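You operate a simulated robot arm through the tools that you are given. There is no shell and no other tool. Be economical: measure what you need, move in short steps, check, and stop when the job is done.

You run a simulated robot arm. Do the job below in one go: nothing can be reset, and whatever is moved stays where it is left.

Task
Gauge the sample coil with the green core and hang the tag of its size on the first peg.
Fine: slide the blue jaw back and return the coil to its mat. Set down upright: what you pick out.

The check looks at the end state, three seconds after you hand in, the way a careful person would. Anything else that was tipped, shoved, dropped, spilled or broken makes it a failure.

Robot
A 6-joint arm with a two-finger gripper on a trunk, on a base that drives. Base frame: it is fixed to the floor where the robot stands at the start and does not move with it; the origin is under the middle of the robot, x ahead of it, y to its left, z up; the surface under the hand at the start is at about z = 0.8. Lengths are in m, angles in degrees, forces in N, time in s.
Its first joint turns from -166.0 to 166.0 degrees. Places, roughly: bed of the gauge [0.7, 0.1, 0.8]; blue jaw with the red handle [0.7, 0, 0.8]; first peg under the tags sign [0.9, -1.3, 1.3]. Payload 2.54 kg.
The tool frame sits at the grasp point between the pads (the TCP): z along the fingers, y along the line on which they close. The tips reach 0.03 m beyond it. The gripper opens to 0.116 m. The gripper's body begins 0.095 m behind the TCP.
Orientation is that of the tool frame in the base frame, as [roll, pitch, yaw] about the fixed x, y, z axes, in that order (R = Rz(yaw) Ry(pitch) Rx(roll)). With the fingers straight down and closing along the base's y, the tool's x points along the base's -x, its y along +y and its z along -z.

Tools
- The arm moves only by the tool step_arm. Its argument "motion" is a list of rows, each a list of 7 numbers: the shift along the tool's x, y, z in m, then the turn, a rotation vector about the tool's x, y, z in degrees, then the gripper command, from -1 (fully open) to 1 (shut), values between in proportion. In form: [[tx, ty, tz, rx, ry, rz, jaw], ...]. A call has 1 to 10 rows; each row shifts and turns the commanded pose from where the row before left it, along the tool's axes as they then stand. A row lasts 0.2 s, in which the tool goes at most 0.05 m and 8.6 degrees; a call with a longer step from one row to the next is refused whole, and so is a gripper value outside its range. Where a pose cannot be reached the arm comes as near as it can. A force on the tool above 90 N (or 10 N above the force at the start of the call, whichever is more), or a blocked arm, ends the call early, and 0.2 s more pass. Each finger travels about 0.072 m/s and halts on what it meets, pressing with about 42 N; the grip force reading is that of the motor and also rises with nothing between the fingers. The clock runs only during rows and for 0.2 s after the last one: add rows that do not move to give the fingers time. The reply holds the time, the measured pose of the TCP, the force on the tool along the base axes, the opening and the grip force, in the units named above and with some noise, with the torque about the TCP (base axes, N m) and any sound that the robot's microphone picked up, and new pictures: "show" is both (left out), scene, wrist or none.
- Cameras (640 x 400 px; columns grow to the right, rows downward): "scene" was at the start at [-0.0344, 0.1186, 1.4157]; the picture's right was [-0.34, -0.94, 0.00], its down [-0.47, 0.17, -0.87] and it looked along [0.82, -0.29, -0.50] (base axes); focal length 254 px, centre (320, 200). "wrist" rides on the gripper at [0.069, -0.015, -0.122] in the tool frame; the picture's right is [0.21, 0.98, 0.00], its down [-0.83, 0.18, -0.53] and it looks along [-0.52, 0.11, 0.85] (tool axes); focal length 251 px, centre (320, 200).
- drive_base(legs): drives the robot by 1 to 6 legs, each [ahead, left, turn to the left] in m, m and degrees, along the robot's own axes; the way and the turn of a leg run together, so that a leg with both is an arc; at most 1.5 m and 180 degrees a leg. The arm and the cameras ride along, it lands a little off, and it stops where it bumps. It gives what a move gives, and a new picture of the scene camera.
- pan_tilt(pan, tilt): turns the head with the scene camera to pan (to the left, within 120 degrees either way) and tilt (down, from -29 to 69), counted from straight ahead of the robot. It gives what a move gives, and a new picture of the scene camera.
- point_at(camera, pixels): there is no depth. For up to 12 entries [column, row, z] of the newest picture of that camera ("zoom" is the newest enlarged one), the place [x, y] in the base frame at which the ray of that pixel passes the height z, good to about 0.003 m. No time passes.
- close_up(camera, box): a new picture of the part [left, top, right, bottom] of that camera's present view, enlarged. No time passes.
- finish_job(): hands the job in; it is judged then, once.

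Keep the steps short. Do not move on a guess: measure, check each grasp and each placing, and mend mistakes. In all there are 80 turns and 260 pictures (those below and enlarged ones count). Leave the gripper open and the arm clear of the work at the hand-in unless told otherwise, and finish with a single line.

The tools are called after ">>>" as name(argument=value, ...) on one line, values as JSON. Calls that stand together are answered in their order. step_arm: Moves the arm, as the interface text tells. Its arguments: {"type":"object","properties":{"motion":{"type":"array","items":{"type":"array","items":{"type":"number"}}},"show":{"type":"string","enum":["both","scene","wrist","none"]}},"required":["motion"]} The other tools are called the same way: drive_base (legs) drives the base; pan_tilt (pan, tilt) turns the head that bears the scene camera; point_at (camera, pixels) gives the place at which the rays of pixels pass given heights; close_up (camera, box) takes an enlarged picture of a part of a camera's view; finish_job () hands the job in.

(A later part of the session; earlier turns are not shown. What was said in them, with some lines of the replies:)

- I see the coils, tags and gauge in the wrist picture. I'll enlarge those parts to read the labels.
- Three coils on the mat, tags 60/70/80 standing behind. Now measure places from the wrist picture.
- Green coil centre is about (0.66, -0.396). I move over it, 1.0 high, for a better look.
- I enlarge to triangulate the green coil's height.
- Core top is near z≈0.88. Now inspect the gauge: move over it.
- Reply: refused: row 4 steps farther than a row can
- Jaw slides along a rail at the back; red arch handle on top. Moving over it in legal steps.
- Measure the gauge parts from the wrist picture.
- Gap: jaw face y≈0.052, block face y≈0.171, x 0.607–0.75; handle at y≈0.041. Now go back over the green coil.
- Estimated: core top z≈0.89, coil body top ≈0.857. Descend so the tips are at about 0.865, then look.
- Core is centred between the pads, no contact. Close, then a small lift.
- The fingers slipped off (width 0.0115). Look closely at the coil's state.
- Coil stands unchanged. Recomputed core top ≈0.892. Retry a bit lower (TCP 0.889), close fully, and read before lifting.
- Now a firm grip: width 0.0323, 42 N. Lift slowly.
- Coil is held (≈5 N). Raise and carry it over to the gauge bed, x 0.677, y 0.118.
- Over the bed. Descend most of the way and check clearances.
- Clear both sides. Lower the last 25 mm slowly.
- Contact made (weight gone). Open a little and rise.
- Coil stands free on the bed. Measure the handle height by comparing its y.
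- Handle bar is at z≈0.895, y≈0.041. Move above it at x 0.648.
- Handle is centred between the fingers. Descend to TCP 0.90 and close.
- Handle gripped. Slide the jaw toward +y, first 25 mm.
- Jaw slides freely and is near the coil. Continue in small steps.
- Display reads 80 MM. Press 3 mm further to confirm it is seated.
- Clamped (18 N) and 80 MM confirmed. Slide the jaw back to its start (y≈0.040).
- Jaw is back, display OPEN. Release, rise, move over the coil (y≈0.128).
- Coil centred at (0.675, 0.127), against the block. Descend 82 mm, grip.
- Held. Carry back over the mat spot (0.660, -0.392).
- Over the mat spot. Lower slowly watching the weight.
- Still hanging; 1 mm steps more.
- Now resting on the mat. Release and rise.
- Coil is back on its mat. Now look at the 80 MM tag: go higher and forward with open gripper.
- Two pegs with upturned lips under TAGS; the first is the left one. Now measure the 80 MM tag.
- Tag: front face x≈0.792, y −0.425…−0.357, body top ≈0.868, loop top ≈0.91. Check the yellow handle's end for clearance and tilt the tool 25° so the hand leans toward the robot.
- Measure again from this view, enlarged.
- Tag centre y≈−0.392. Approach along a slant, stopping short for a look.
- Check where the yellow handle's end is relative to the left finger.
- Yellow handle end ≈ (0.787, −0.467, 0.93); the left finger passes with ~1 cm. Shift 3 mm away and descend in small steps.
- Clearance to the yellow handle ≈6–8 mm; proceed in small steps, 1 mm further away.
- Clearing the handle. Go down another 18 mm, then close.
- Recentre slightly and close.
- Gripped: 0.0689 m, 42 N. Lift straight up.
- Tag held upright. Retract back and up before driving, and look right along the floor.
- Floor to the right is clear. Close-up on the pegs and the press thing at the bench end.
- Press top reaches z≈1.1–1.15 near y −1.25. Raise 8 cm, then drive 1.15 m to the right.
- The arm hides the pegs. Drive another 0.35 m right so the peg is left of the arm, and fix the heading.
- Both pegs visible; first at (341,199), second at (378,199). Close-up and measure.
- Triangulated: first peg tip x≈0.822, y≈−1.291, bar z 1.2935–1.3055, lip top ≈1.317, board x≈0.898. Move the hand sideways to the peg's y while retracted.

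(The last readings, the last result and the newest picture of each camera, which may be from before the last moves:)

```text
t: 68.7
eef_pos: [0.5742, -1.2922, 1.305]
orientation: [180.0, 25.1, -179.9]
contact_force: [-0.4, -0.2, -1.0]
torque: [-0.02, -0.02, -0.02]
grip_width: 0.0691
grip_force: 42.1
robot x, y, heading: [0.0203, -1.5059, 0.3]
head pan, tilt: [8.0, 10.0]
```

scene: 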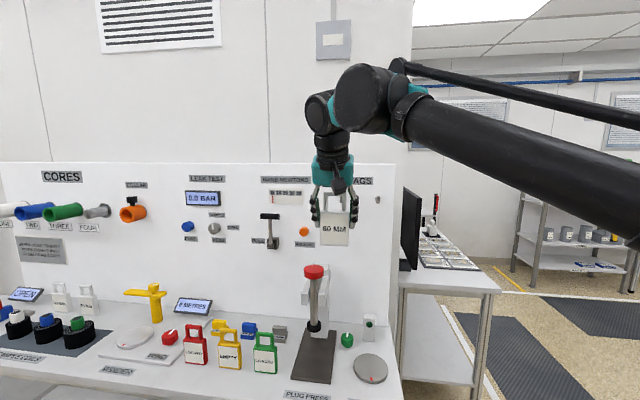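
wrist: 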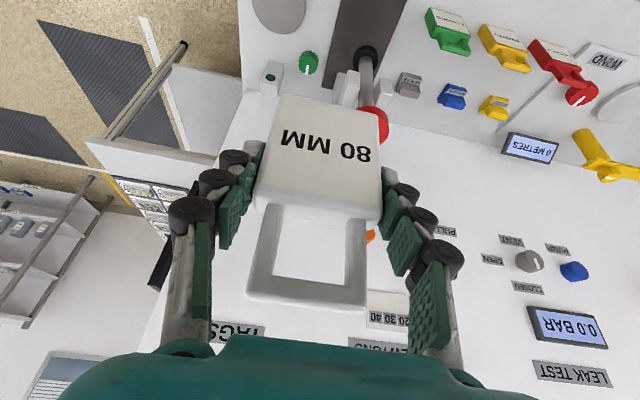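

>>> close_up(camera="scene", box=[300, 150, 400, 260])

>>> close_up(camera="wrist", box=[200, 180, 440, 360])

```text
3.64 times, centred on (350, 205) of scene
```

zoom: 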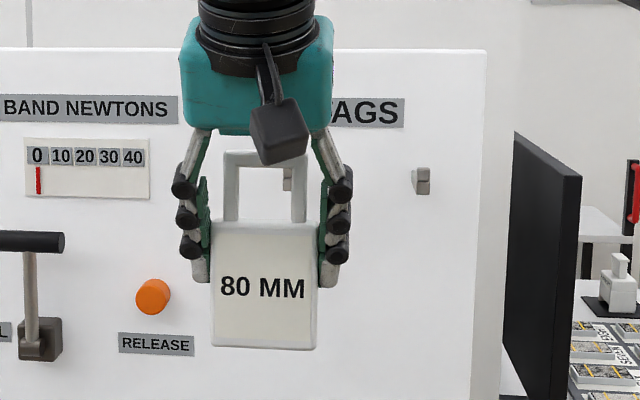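

```text
2.22 times, centred on (320, 270) of wrist
```

zoom: 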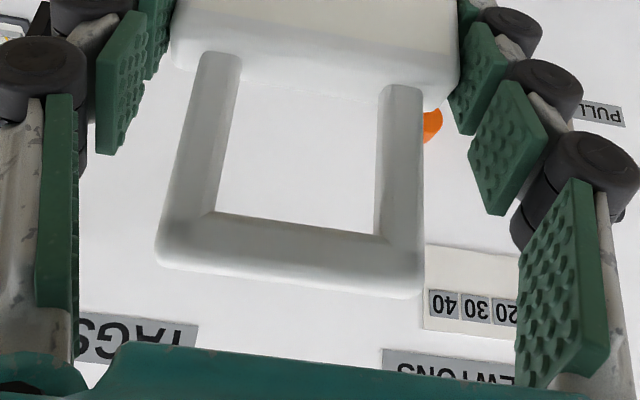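

Tag hangs upright in the grip. Move forward to x≈0.775 and z≈1.2815, short of the peg.

>>> step_arm(motion=[[-0.0343, 0, 0.0212, 0, 0, 0, 1], [-0.0343, 0, 0.0212, 0, 0, 0, 1], [-0.0343, 0, 0.0212, 0, 0, 0, 1], [-0.0343, 0, 0.0212, 0, 0, 0, 1], [-0.0343, 0, 0.0212, 0, 0, 0, 1], [0, 0, 0, 0, 0, 0, 1]])

>>> close_up(camera="scene", box=[310, 160, 390, 240])

>>> close_up(camera="wrist", box=[220, 180, 420, 320])

```text
t: 70.1
eef_pos: [0.7752, -1.2918, 1.2818]
orientation: [180.0, 25.0, -179.7]
contact_force: [-0.2, -0.1, -0.6]
torque: [0.03, -0.01, 0.01]
grip_width: 0.0689
grip_force: 42.1
robot x, y, heading: [0.0205, -1.5058, 0.1]
head pan, tilt: [8.0, 10.0]
```

scene: 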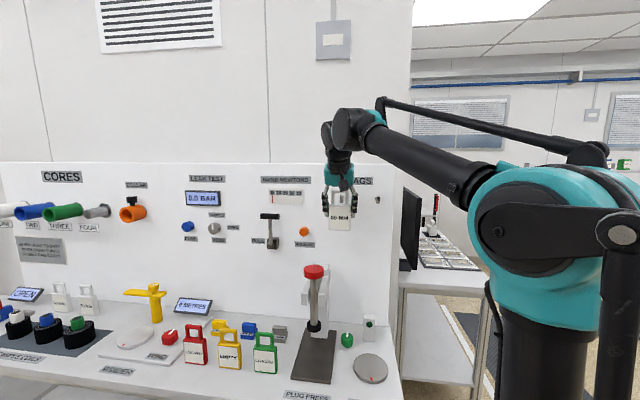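
wrist: 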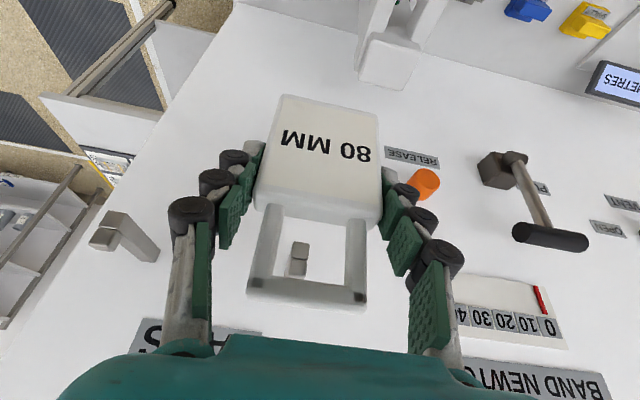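

```text
5.00 times, centred on (350, 200) of scene
```

zoom: 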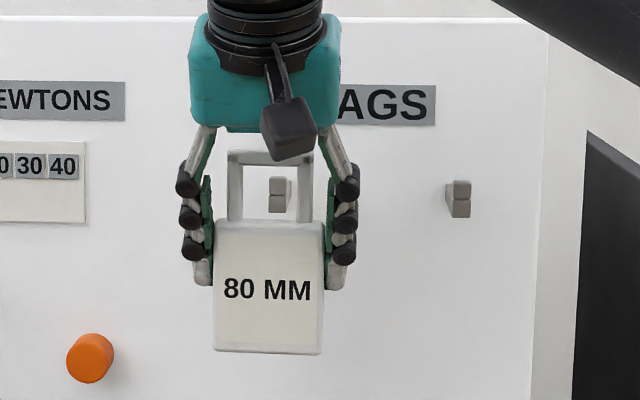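

```text
2.86 times, centred on (320, 250) of wrist
```

zoom: 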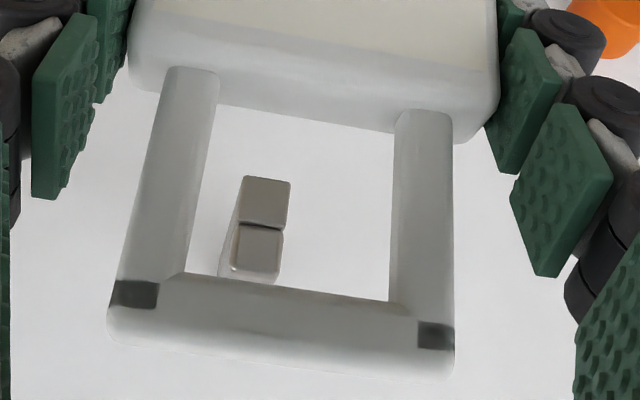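

In the scene view the peg's lower edge would graze the tag's body top (≈5 mm). Lower 11 mm to centre the window on the peg and recheck.

>>> step_arm(motion=[[0.00465, 0, 0.00997, 0, 0, 0, 1], [0, 0, 0, 0, 0, 0, 1]], show="none")

>>> close_up(camera="scene", box=[320, 180, 370, 220])

>>> close_up(camera="wrist", box=[220, 180, 420, 320])

```text
t: 70.7
eef_pos: [0.7745, -1.2922, 1.27]
orientation: [180.0, 25.0, -179.7]
contact_force: [0.2, -0.5, -1.4]
torque: [-0.02, -0.04, -0.01]
grip_width: 0.069
grip_force: 41.7
robot x, y, heading: [0.0219, -1.5071, 0.4]
head pan, tilt: [8.0, 10.0]
```

```text
10.00 times, centred on (345, 200) of scene
```

zoom: 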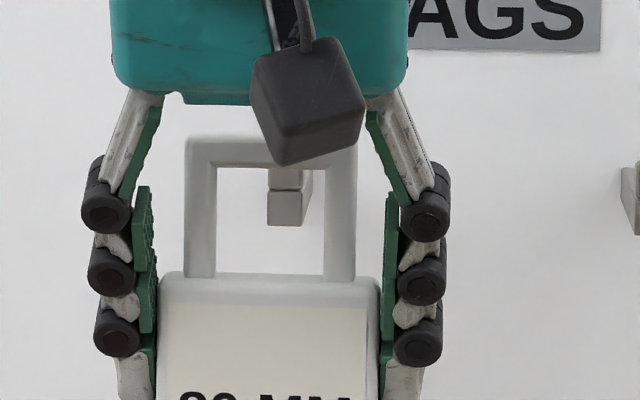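

```text
2.86 times, centred on (320, 250) of wrist
```

zoom: 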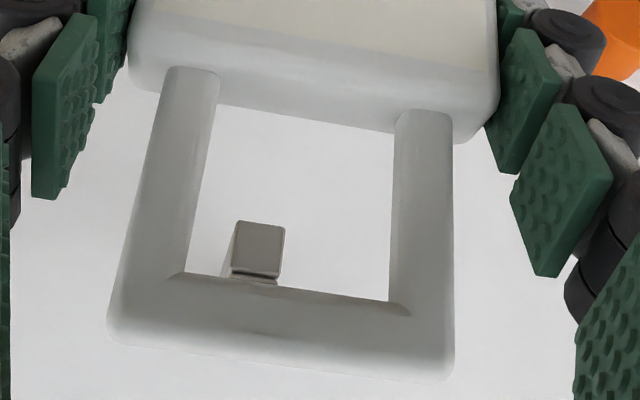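

Window now z 1.286–1.320 vs peg 1.2925–1.3166; raise 2 mm, shift y −2 mm, then advance 45 mm.

>>> step_arm(motion=[[-0.0008, -0.002, -0.0018, 0, 0, 0, 1], [-0.0109, 0, 0.0051, 0, 0, 0, 1], [-0.0109, 0, 0.0051, 0, 0, 0, 1], [-0.0109, 0, 0.0051, 0, 0, 0, 1], [-0.0082, 0, 0.0038, 0, 0, 0, 1], [0, 0, 0, 0, 0, 0, 1]], show="none")

>>> close_up(camera="scene", box=[320, 180, 370, 220])

>>> close_up(camera="wrist", box=[220, 180, 420, 320])

```text
t: 72.1
eef_pos: [0.8192, -1.2946, 1.2721]
orientation: [-179.9, 24.9, -179.9]
contact_force: [-0.9, 0.4, -1.6]
torque: [0.02, -0.02, 0.02]
grip_width: 0.0689
grip_force: 41.9
robot x, y, heading: [0.0191, -1.5036, -0.1]
head pan, tilt: [8.0, 10.0]
```

```text
10.00 times, centred on (345, 200) of scene
```

zoom: 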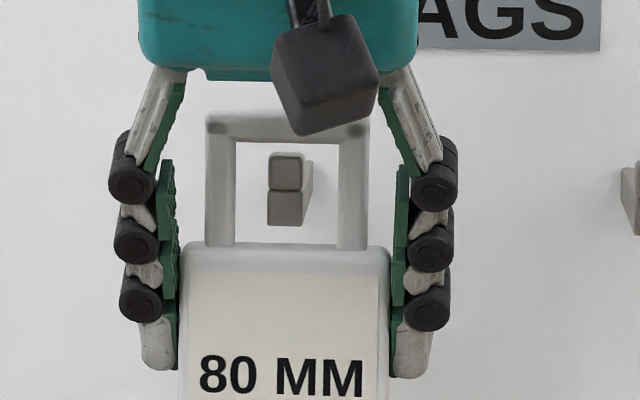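

```text
2.86 times, centred on (320, 250) of wrist
```

zoom: 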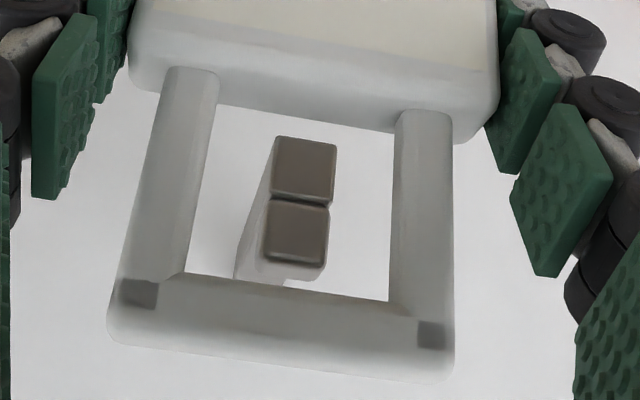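

Peg sits cleanly inside the window. Advance the remaining 44 mm.

>>> step_arm(motion=[[-0.0004, 0, -0.0009, 0, 0, 0, 1], [-0.0091, 0, 0.0042, 0, 0, 0, 1], [-0.0091, 0, 0.0042, 0, 0, 0, 1], [-0.0109, 0, 0.0051, 0, 0, 0, 1], [-0.0109, 0, 0.0051, 0, 0, 0, 1], [0, 0, 0, 0, 0, 0, 1]])

>>> close_up(camera="scene", box=[320, 180, 370, 220])

>>> close_up(camera="wrist", box=[220, 140, 420, 320])

```text
t: 73.5
eef_pos: [0.8647, -1.2941, 1.2727]
orientation: [-180.0, 24.9, -179.8]
contact_force: [-0.2, -0.3, -1.7]
torque: [0.01, -0.04, 0.04]
grip_width: 0.0686
grip_force: 42.4
robot x, y, heading: [0.0219, -1.5066, 0.3]
head pan, tilt: [8.0, 10.0]
```

scene: 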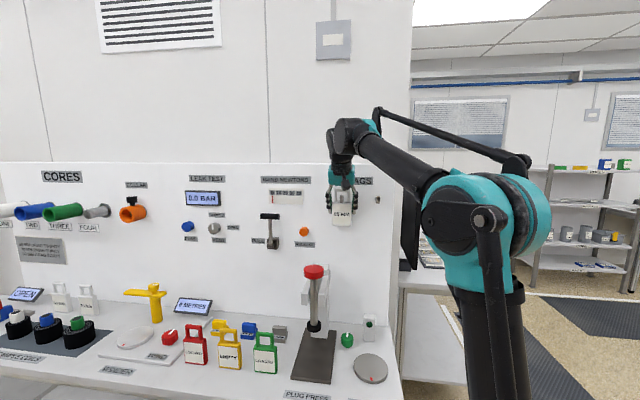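
wrist: 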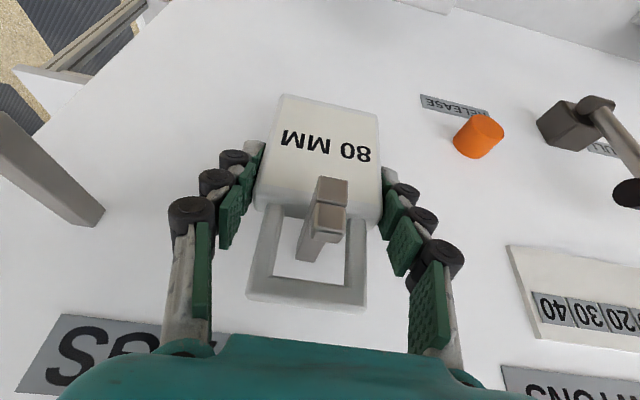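

```text
10.00 times, centred on (345, 200) of scene
```

zoom: 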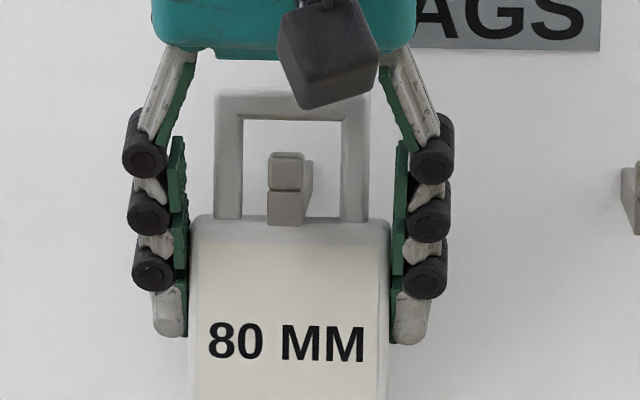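

```text
2.22 times, centred on (320, 230) of wrist
```

zoom: 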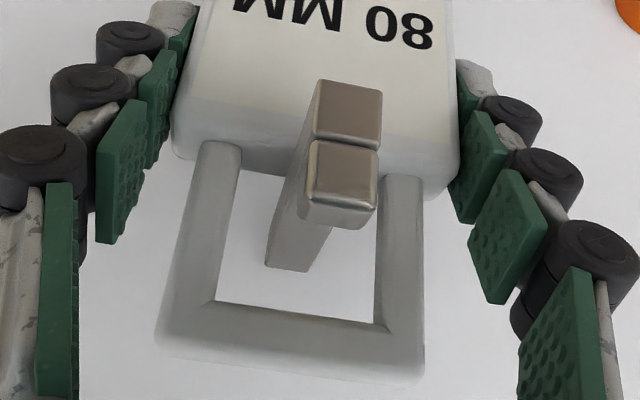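

Tag is behind the lip. Lower 14 mm, then watch for contact.

>>> step_arm(motion=[[0.003, 0, 0.00635, 0, 0, 0, 1], [0.003, 0, 0.00635, 0, 0, 0, 1], [0, 0, 0, 0, 0, 0, 1]], show="none")

>>> step_arm(motion=[[0.0006, 0, 0.0014, 0, 0, 0, 1], [0.0004, 0, 0.0009, 0, 0, 0, 1], [0, 0, 0, 0, 0, 0, 1]], show="none")

>>> close_up(camera="scene", box=[320, 180, 370, 220])

```text
t: 74.3
eef_pos: [0.8634, -1.2925, 1.2585]
orientation: [180.0, 25.0, -179.7]
contact_force: [-0.4, -0.2, -0.8]
torque: [-0.01, -0.01, -0.01]
grip_width: 0.0688
grip_force: 41.7
robot x, y, heading: [0.0191, -1.509, 0.4]
head pan, tilt: [8.0, 10.0]
```

```text
t: 75.1
eef_pos: [0.8645, -1.2947, 1.2562]
orientation: [180.0, 25.0, -179.8]
contact_force: [-0.4, 0.2, -1.6]
torque: [-0.06, -0.01, 0.0]
grip_width: 0.0689
grip_force: 42.3
robot x, y, heading: [0.0193, -1.5077, 0.3]
head pan, tilt: [8.0, 10.0]
```

```text
10.00 times, centred on (345, 200) of scene
```

zoom: 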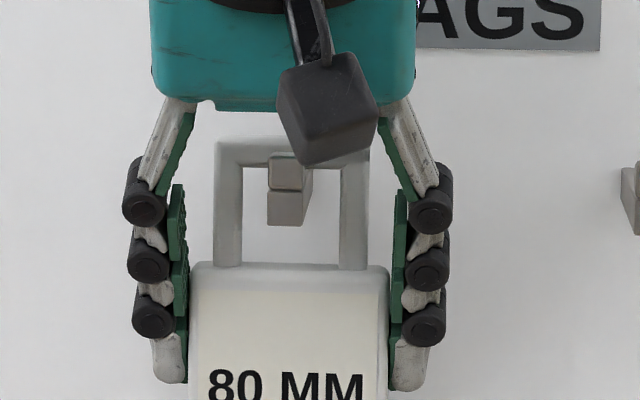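

Nearly resting; continue in 1 mm steps.

>>> step_arm(motion=[[0.0004, 0, 0.0009, 0, 0, 0, 1], [0.0004, 0, 0.0009, 0, 0, 0, 1], [0, 0, 0, 0, 0, 0, 1]], show="none")

```text
t: 75.9
eef_pos: [0.8637, -1.294, 1.2541]
orientation: [179.9, 25.1, -179.7]
contact_force: [6.9, 1.6, 19.3]
torque: [-0.15, 0.3, 0.04]
grip_width: 0.069
grip_force: 42.2
robot x, y, heading: [0.0216, -1.5036, 0.1]
head pan, tilt: [8.0, 10.0]
```

Contact (19 N). Ease up 1 mm and open the fingers.

>>> step_arm(motion=[[-0.0003, 0, -0.0008, 0, 0, 0, 1], [0, 0, 0, 0, 0, 0, -0.25], [0, 0, 0, 0, 0, 0, -0.45], [0, 0, 0, 0, 0, 0, -0.45], [0, 0, 0, 0, 0, 0, -0.45], [0, 0, 0, 0, 0, 0, -0.45]])

>>> close_up(camera="scene", box=[310, 170, 380, 230])

>>> close_up(camera="wrist", box=[180, 60, 460, 320])

```text
t: 77.3
eef_pos: [0.8638, -1.2942, 1.2548]
orientation: [-179.9, 25.0, -179.7]
contact_force: [0.1, -0.2, 0.4]
torque: [-0.02, 0.01, 0.01]
grip_width: 0.084
grip_force: 0.1
robot x, y, heading: [0.0206, -1.5078, 0.0]
head pan, tilt: [8.0, 10.0]
```

scene: 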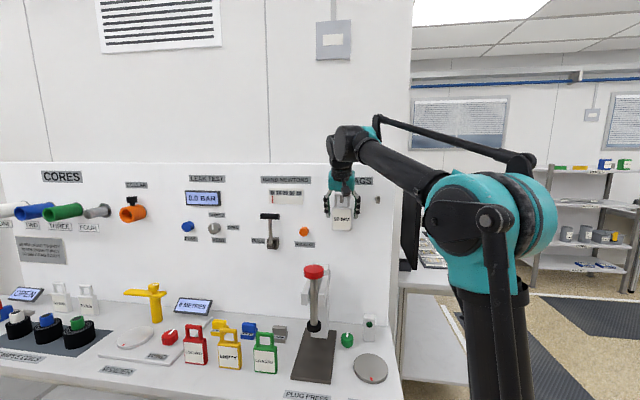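
wrist: 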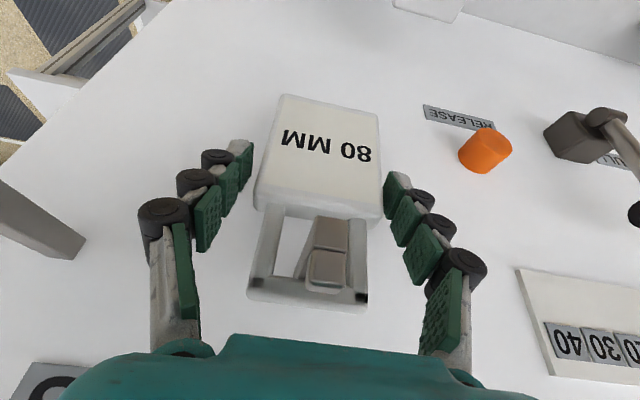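

```text
6.67 times, centred on (345, 200) of scene
```

zoom: 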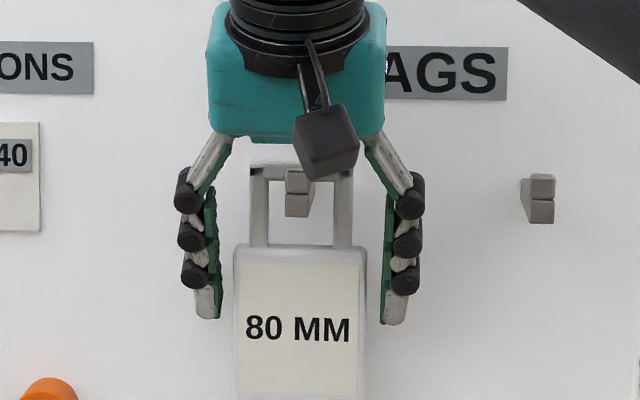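

```text
1.54 times, centred on (320, 190) of wrist
```

zoom: 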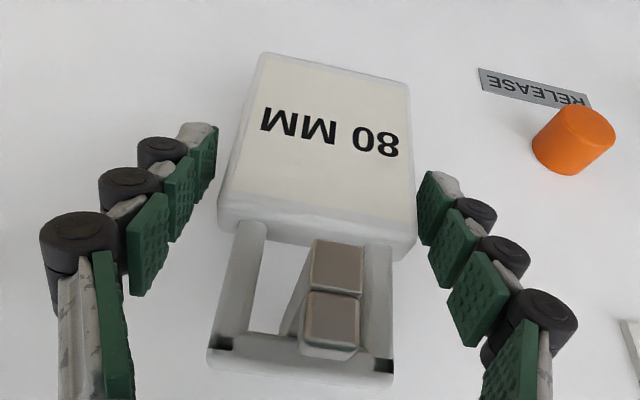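

Tag hangs on the peg, fingers free. Back straight out.

>>> step_arm(motion=[[0.009, 0, -0.0042, 0, 0, 0, -0.45], [0.0136, 0, -0.0063, 0, 0, 0, -0.45], [0.0181, 0, -0.0085, 0, 0, 0, -0.45], [0.0272, 0, -0.0127, 0, 0, 0, -0.45], [0.0272, 0, -0.0127, 0, 0, 0, -0.45], [0.0272, 0, -0.0127, 0, 0, 0, -0.45], [0.0272, 0, -0.0127, 0, 0, 0, -0.45], [0.0272, 0, -0.0127, 0, 0, 0, -0.45], [0.0272, 0, -0.0127, 0, 0, 0, -0.8], [0, 0, 0, 0, 0, 0, -1]])

>>> step_arm(motion=[[-0.015, -0.03, -0.03, 0, 0, 0, -1], [-0.01, -0.045, 0, 0, 0, 0, -1], [0, -0.045, 0, 0, 0, 0, -1], [0, -0.045, 0, 0, 0, 0, -1], [0, -0.045, 0, 0, 0, 0, -1], [0, 0, 0, 0, 0, 0, -1]], show="scene")

>>> close_up(camera="scene", box=[310, 160, 390, 240])

>>> close_up(camera="scene", box=[0, 240, 200, 380])

```text
t: 79.5
eef_pos: [0.6391, -1.2947, 1.257]
orientation: [179.9, 25.0, -179.7]
contact_force: [0.1, -0.2, -0.3]
torque: [-0.03, -0.04, 0.0]
grip_width: 0.1159
grip_force: 0.0
robot x, y, heading: [0.021, -1.5058, 0.0]
head pan, tilt: [8.0, 10.0]
```

scene: 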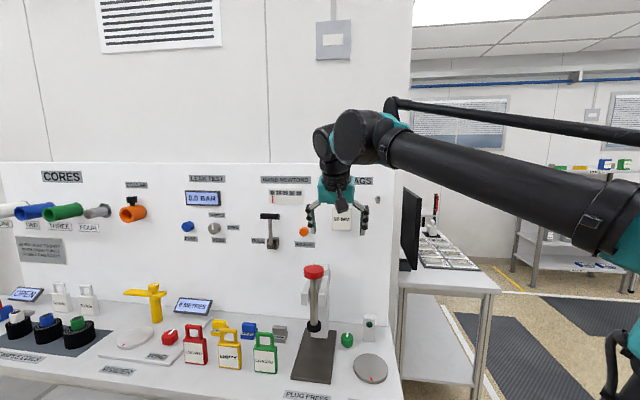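
wrist: 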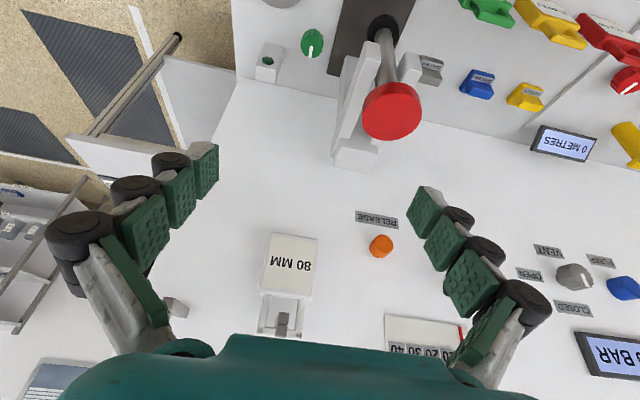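

```text
t: 80.9
eef_pos: [0.6508, -1.5059, 1.2915]
orientation: [-180.0, 25.0, -179.7]
contact_force: [0.1, 0.2, -0.5]
torque: [0.05, 0.02, 0.0]
grip_width: 0.1162
grip_force: 0.2
robot x, y, heading: [0.0222, -1.507, 0.2]
head pan, tilt: [8.0, 10.0]
```

scene: 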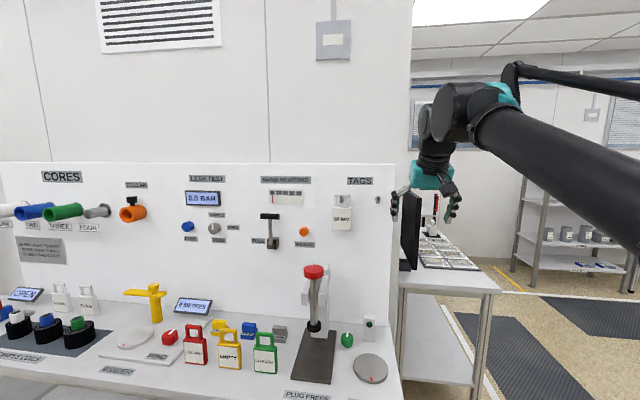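

```text
5.00 times, centred on (350, 200) of scene
```

zoom: 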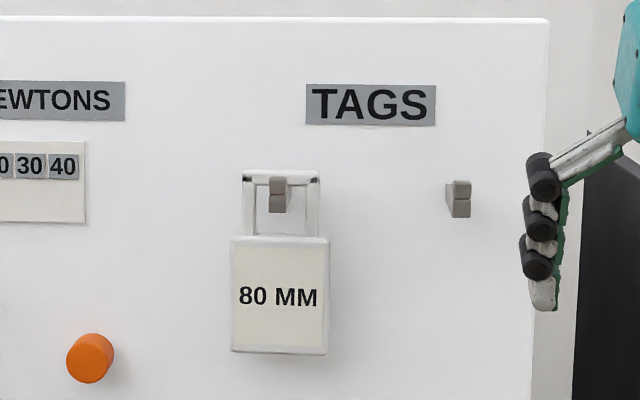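

```text
2.86 times, centred on (100, 310) of scene
```

zoom: 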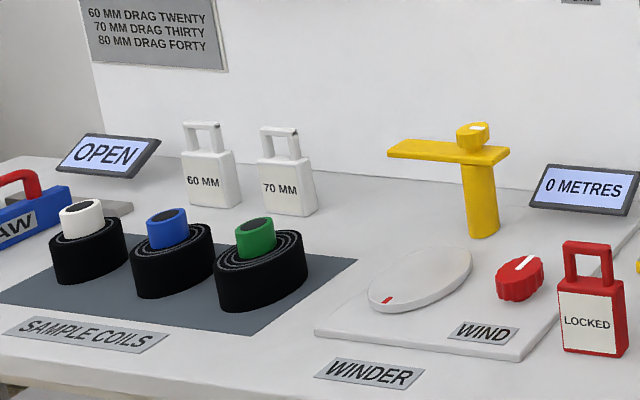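

The 80 MM tag hangs on the first peg. The green coil is upright on its mat, the jaw is back at OPEN, and the hand is open and clear, so I'm handing in.

>>> finish_job()

```text
The job is handed in.
```

The green-core coil gauged 80 MM; its tag hangs on the first peg, the blue jaw is slid back and the coil stands upright on its mat.
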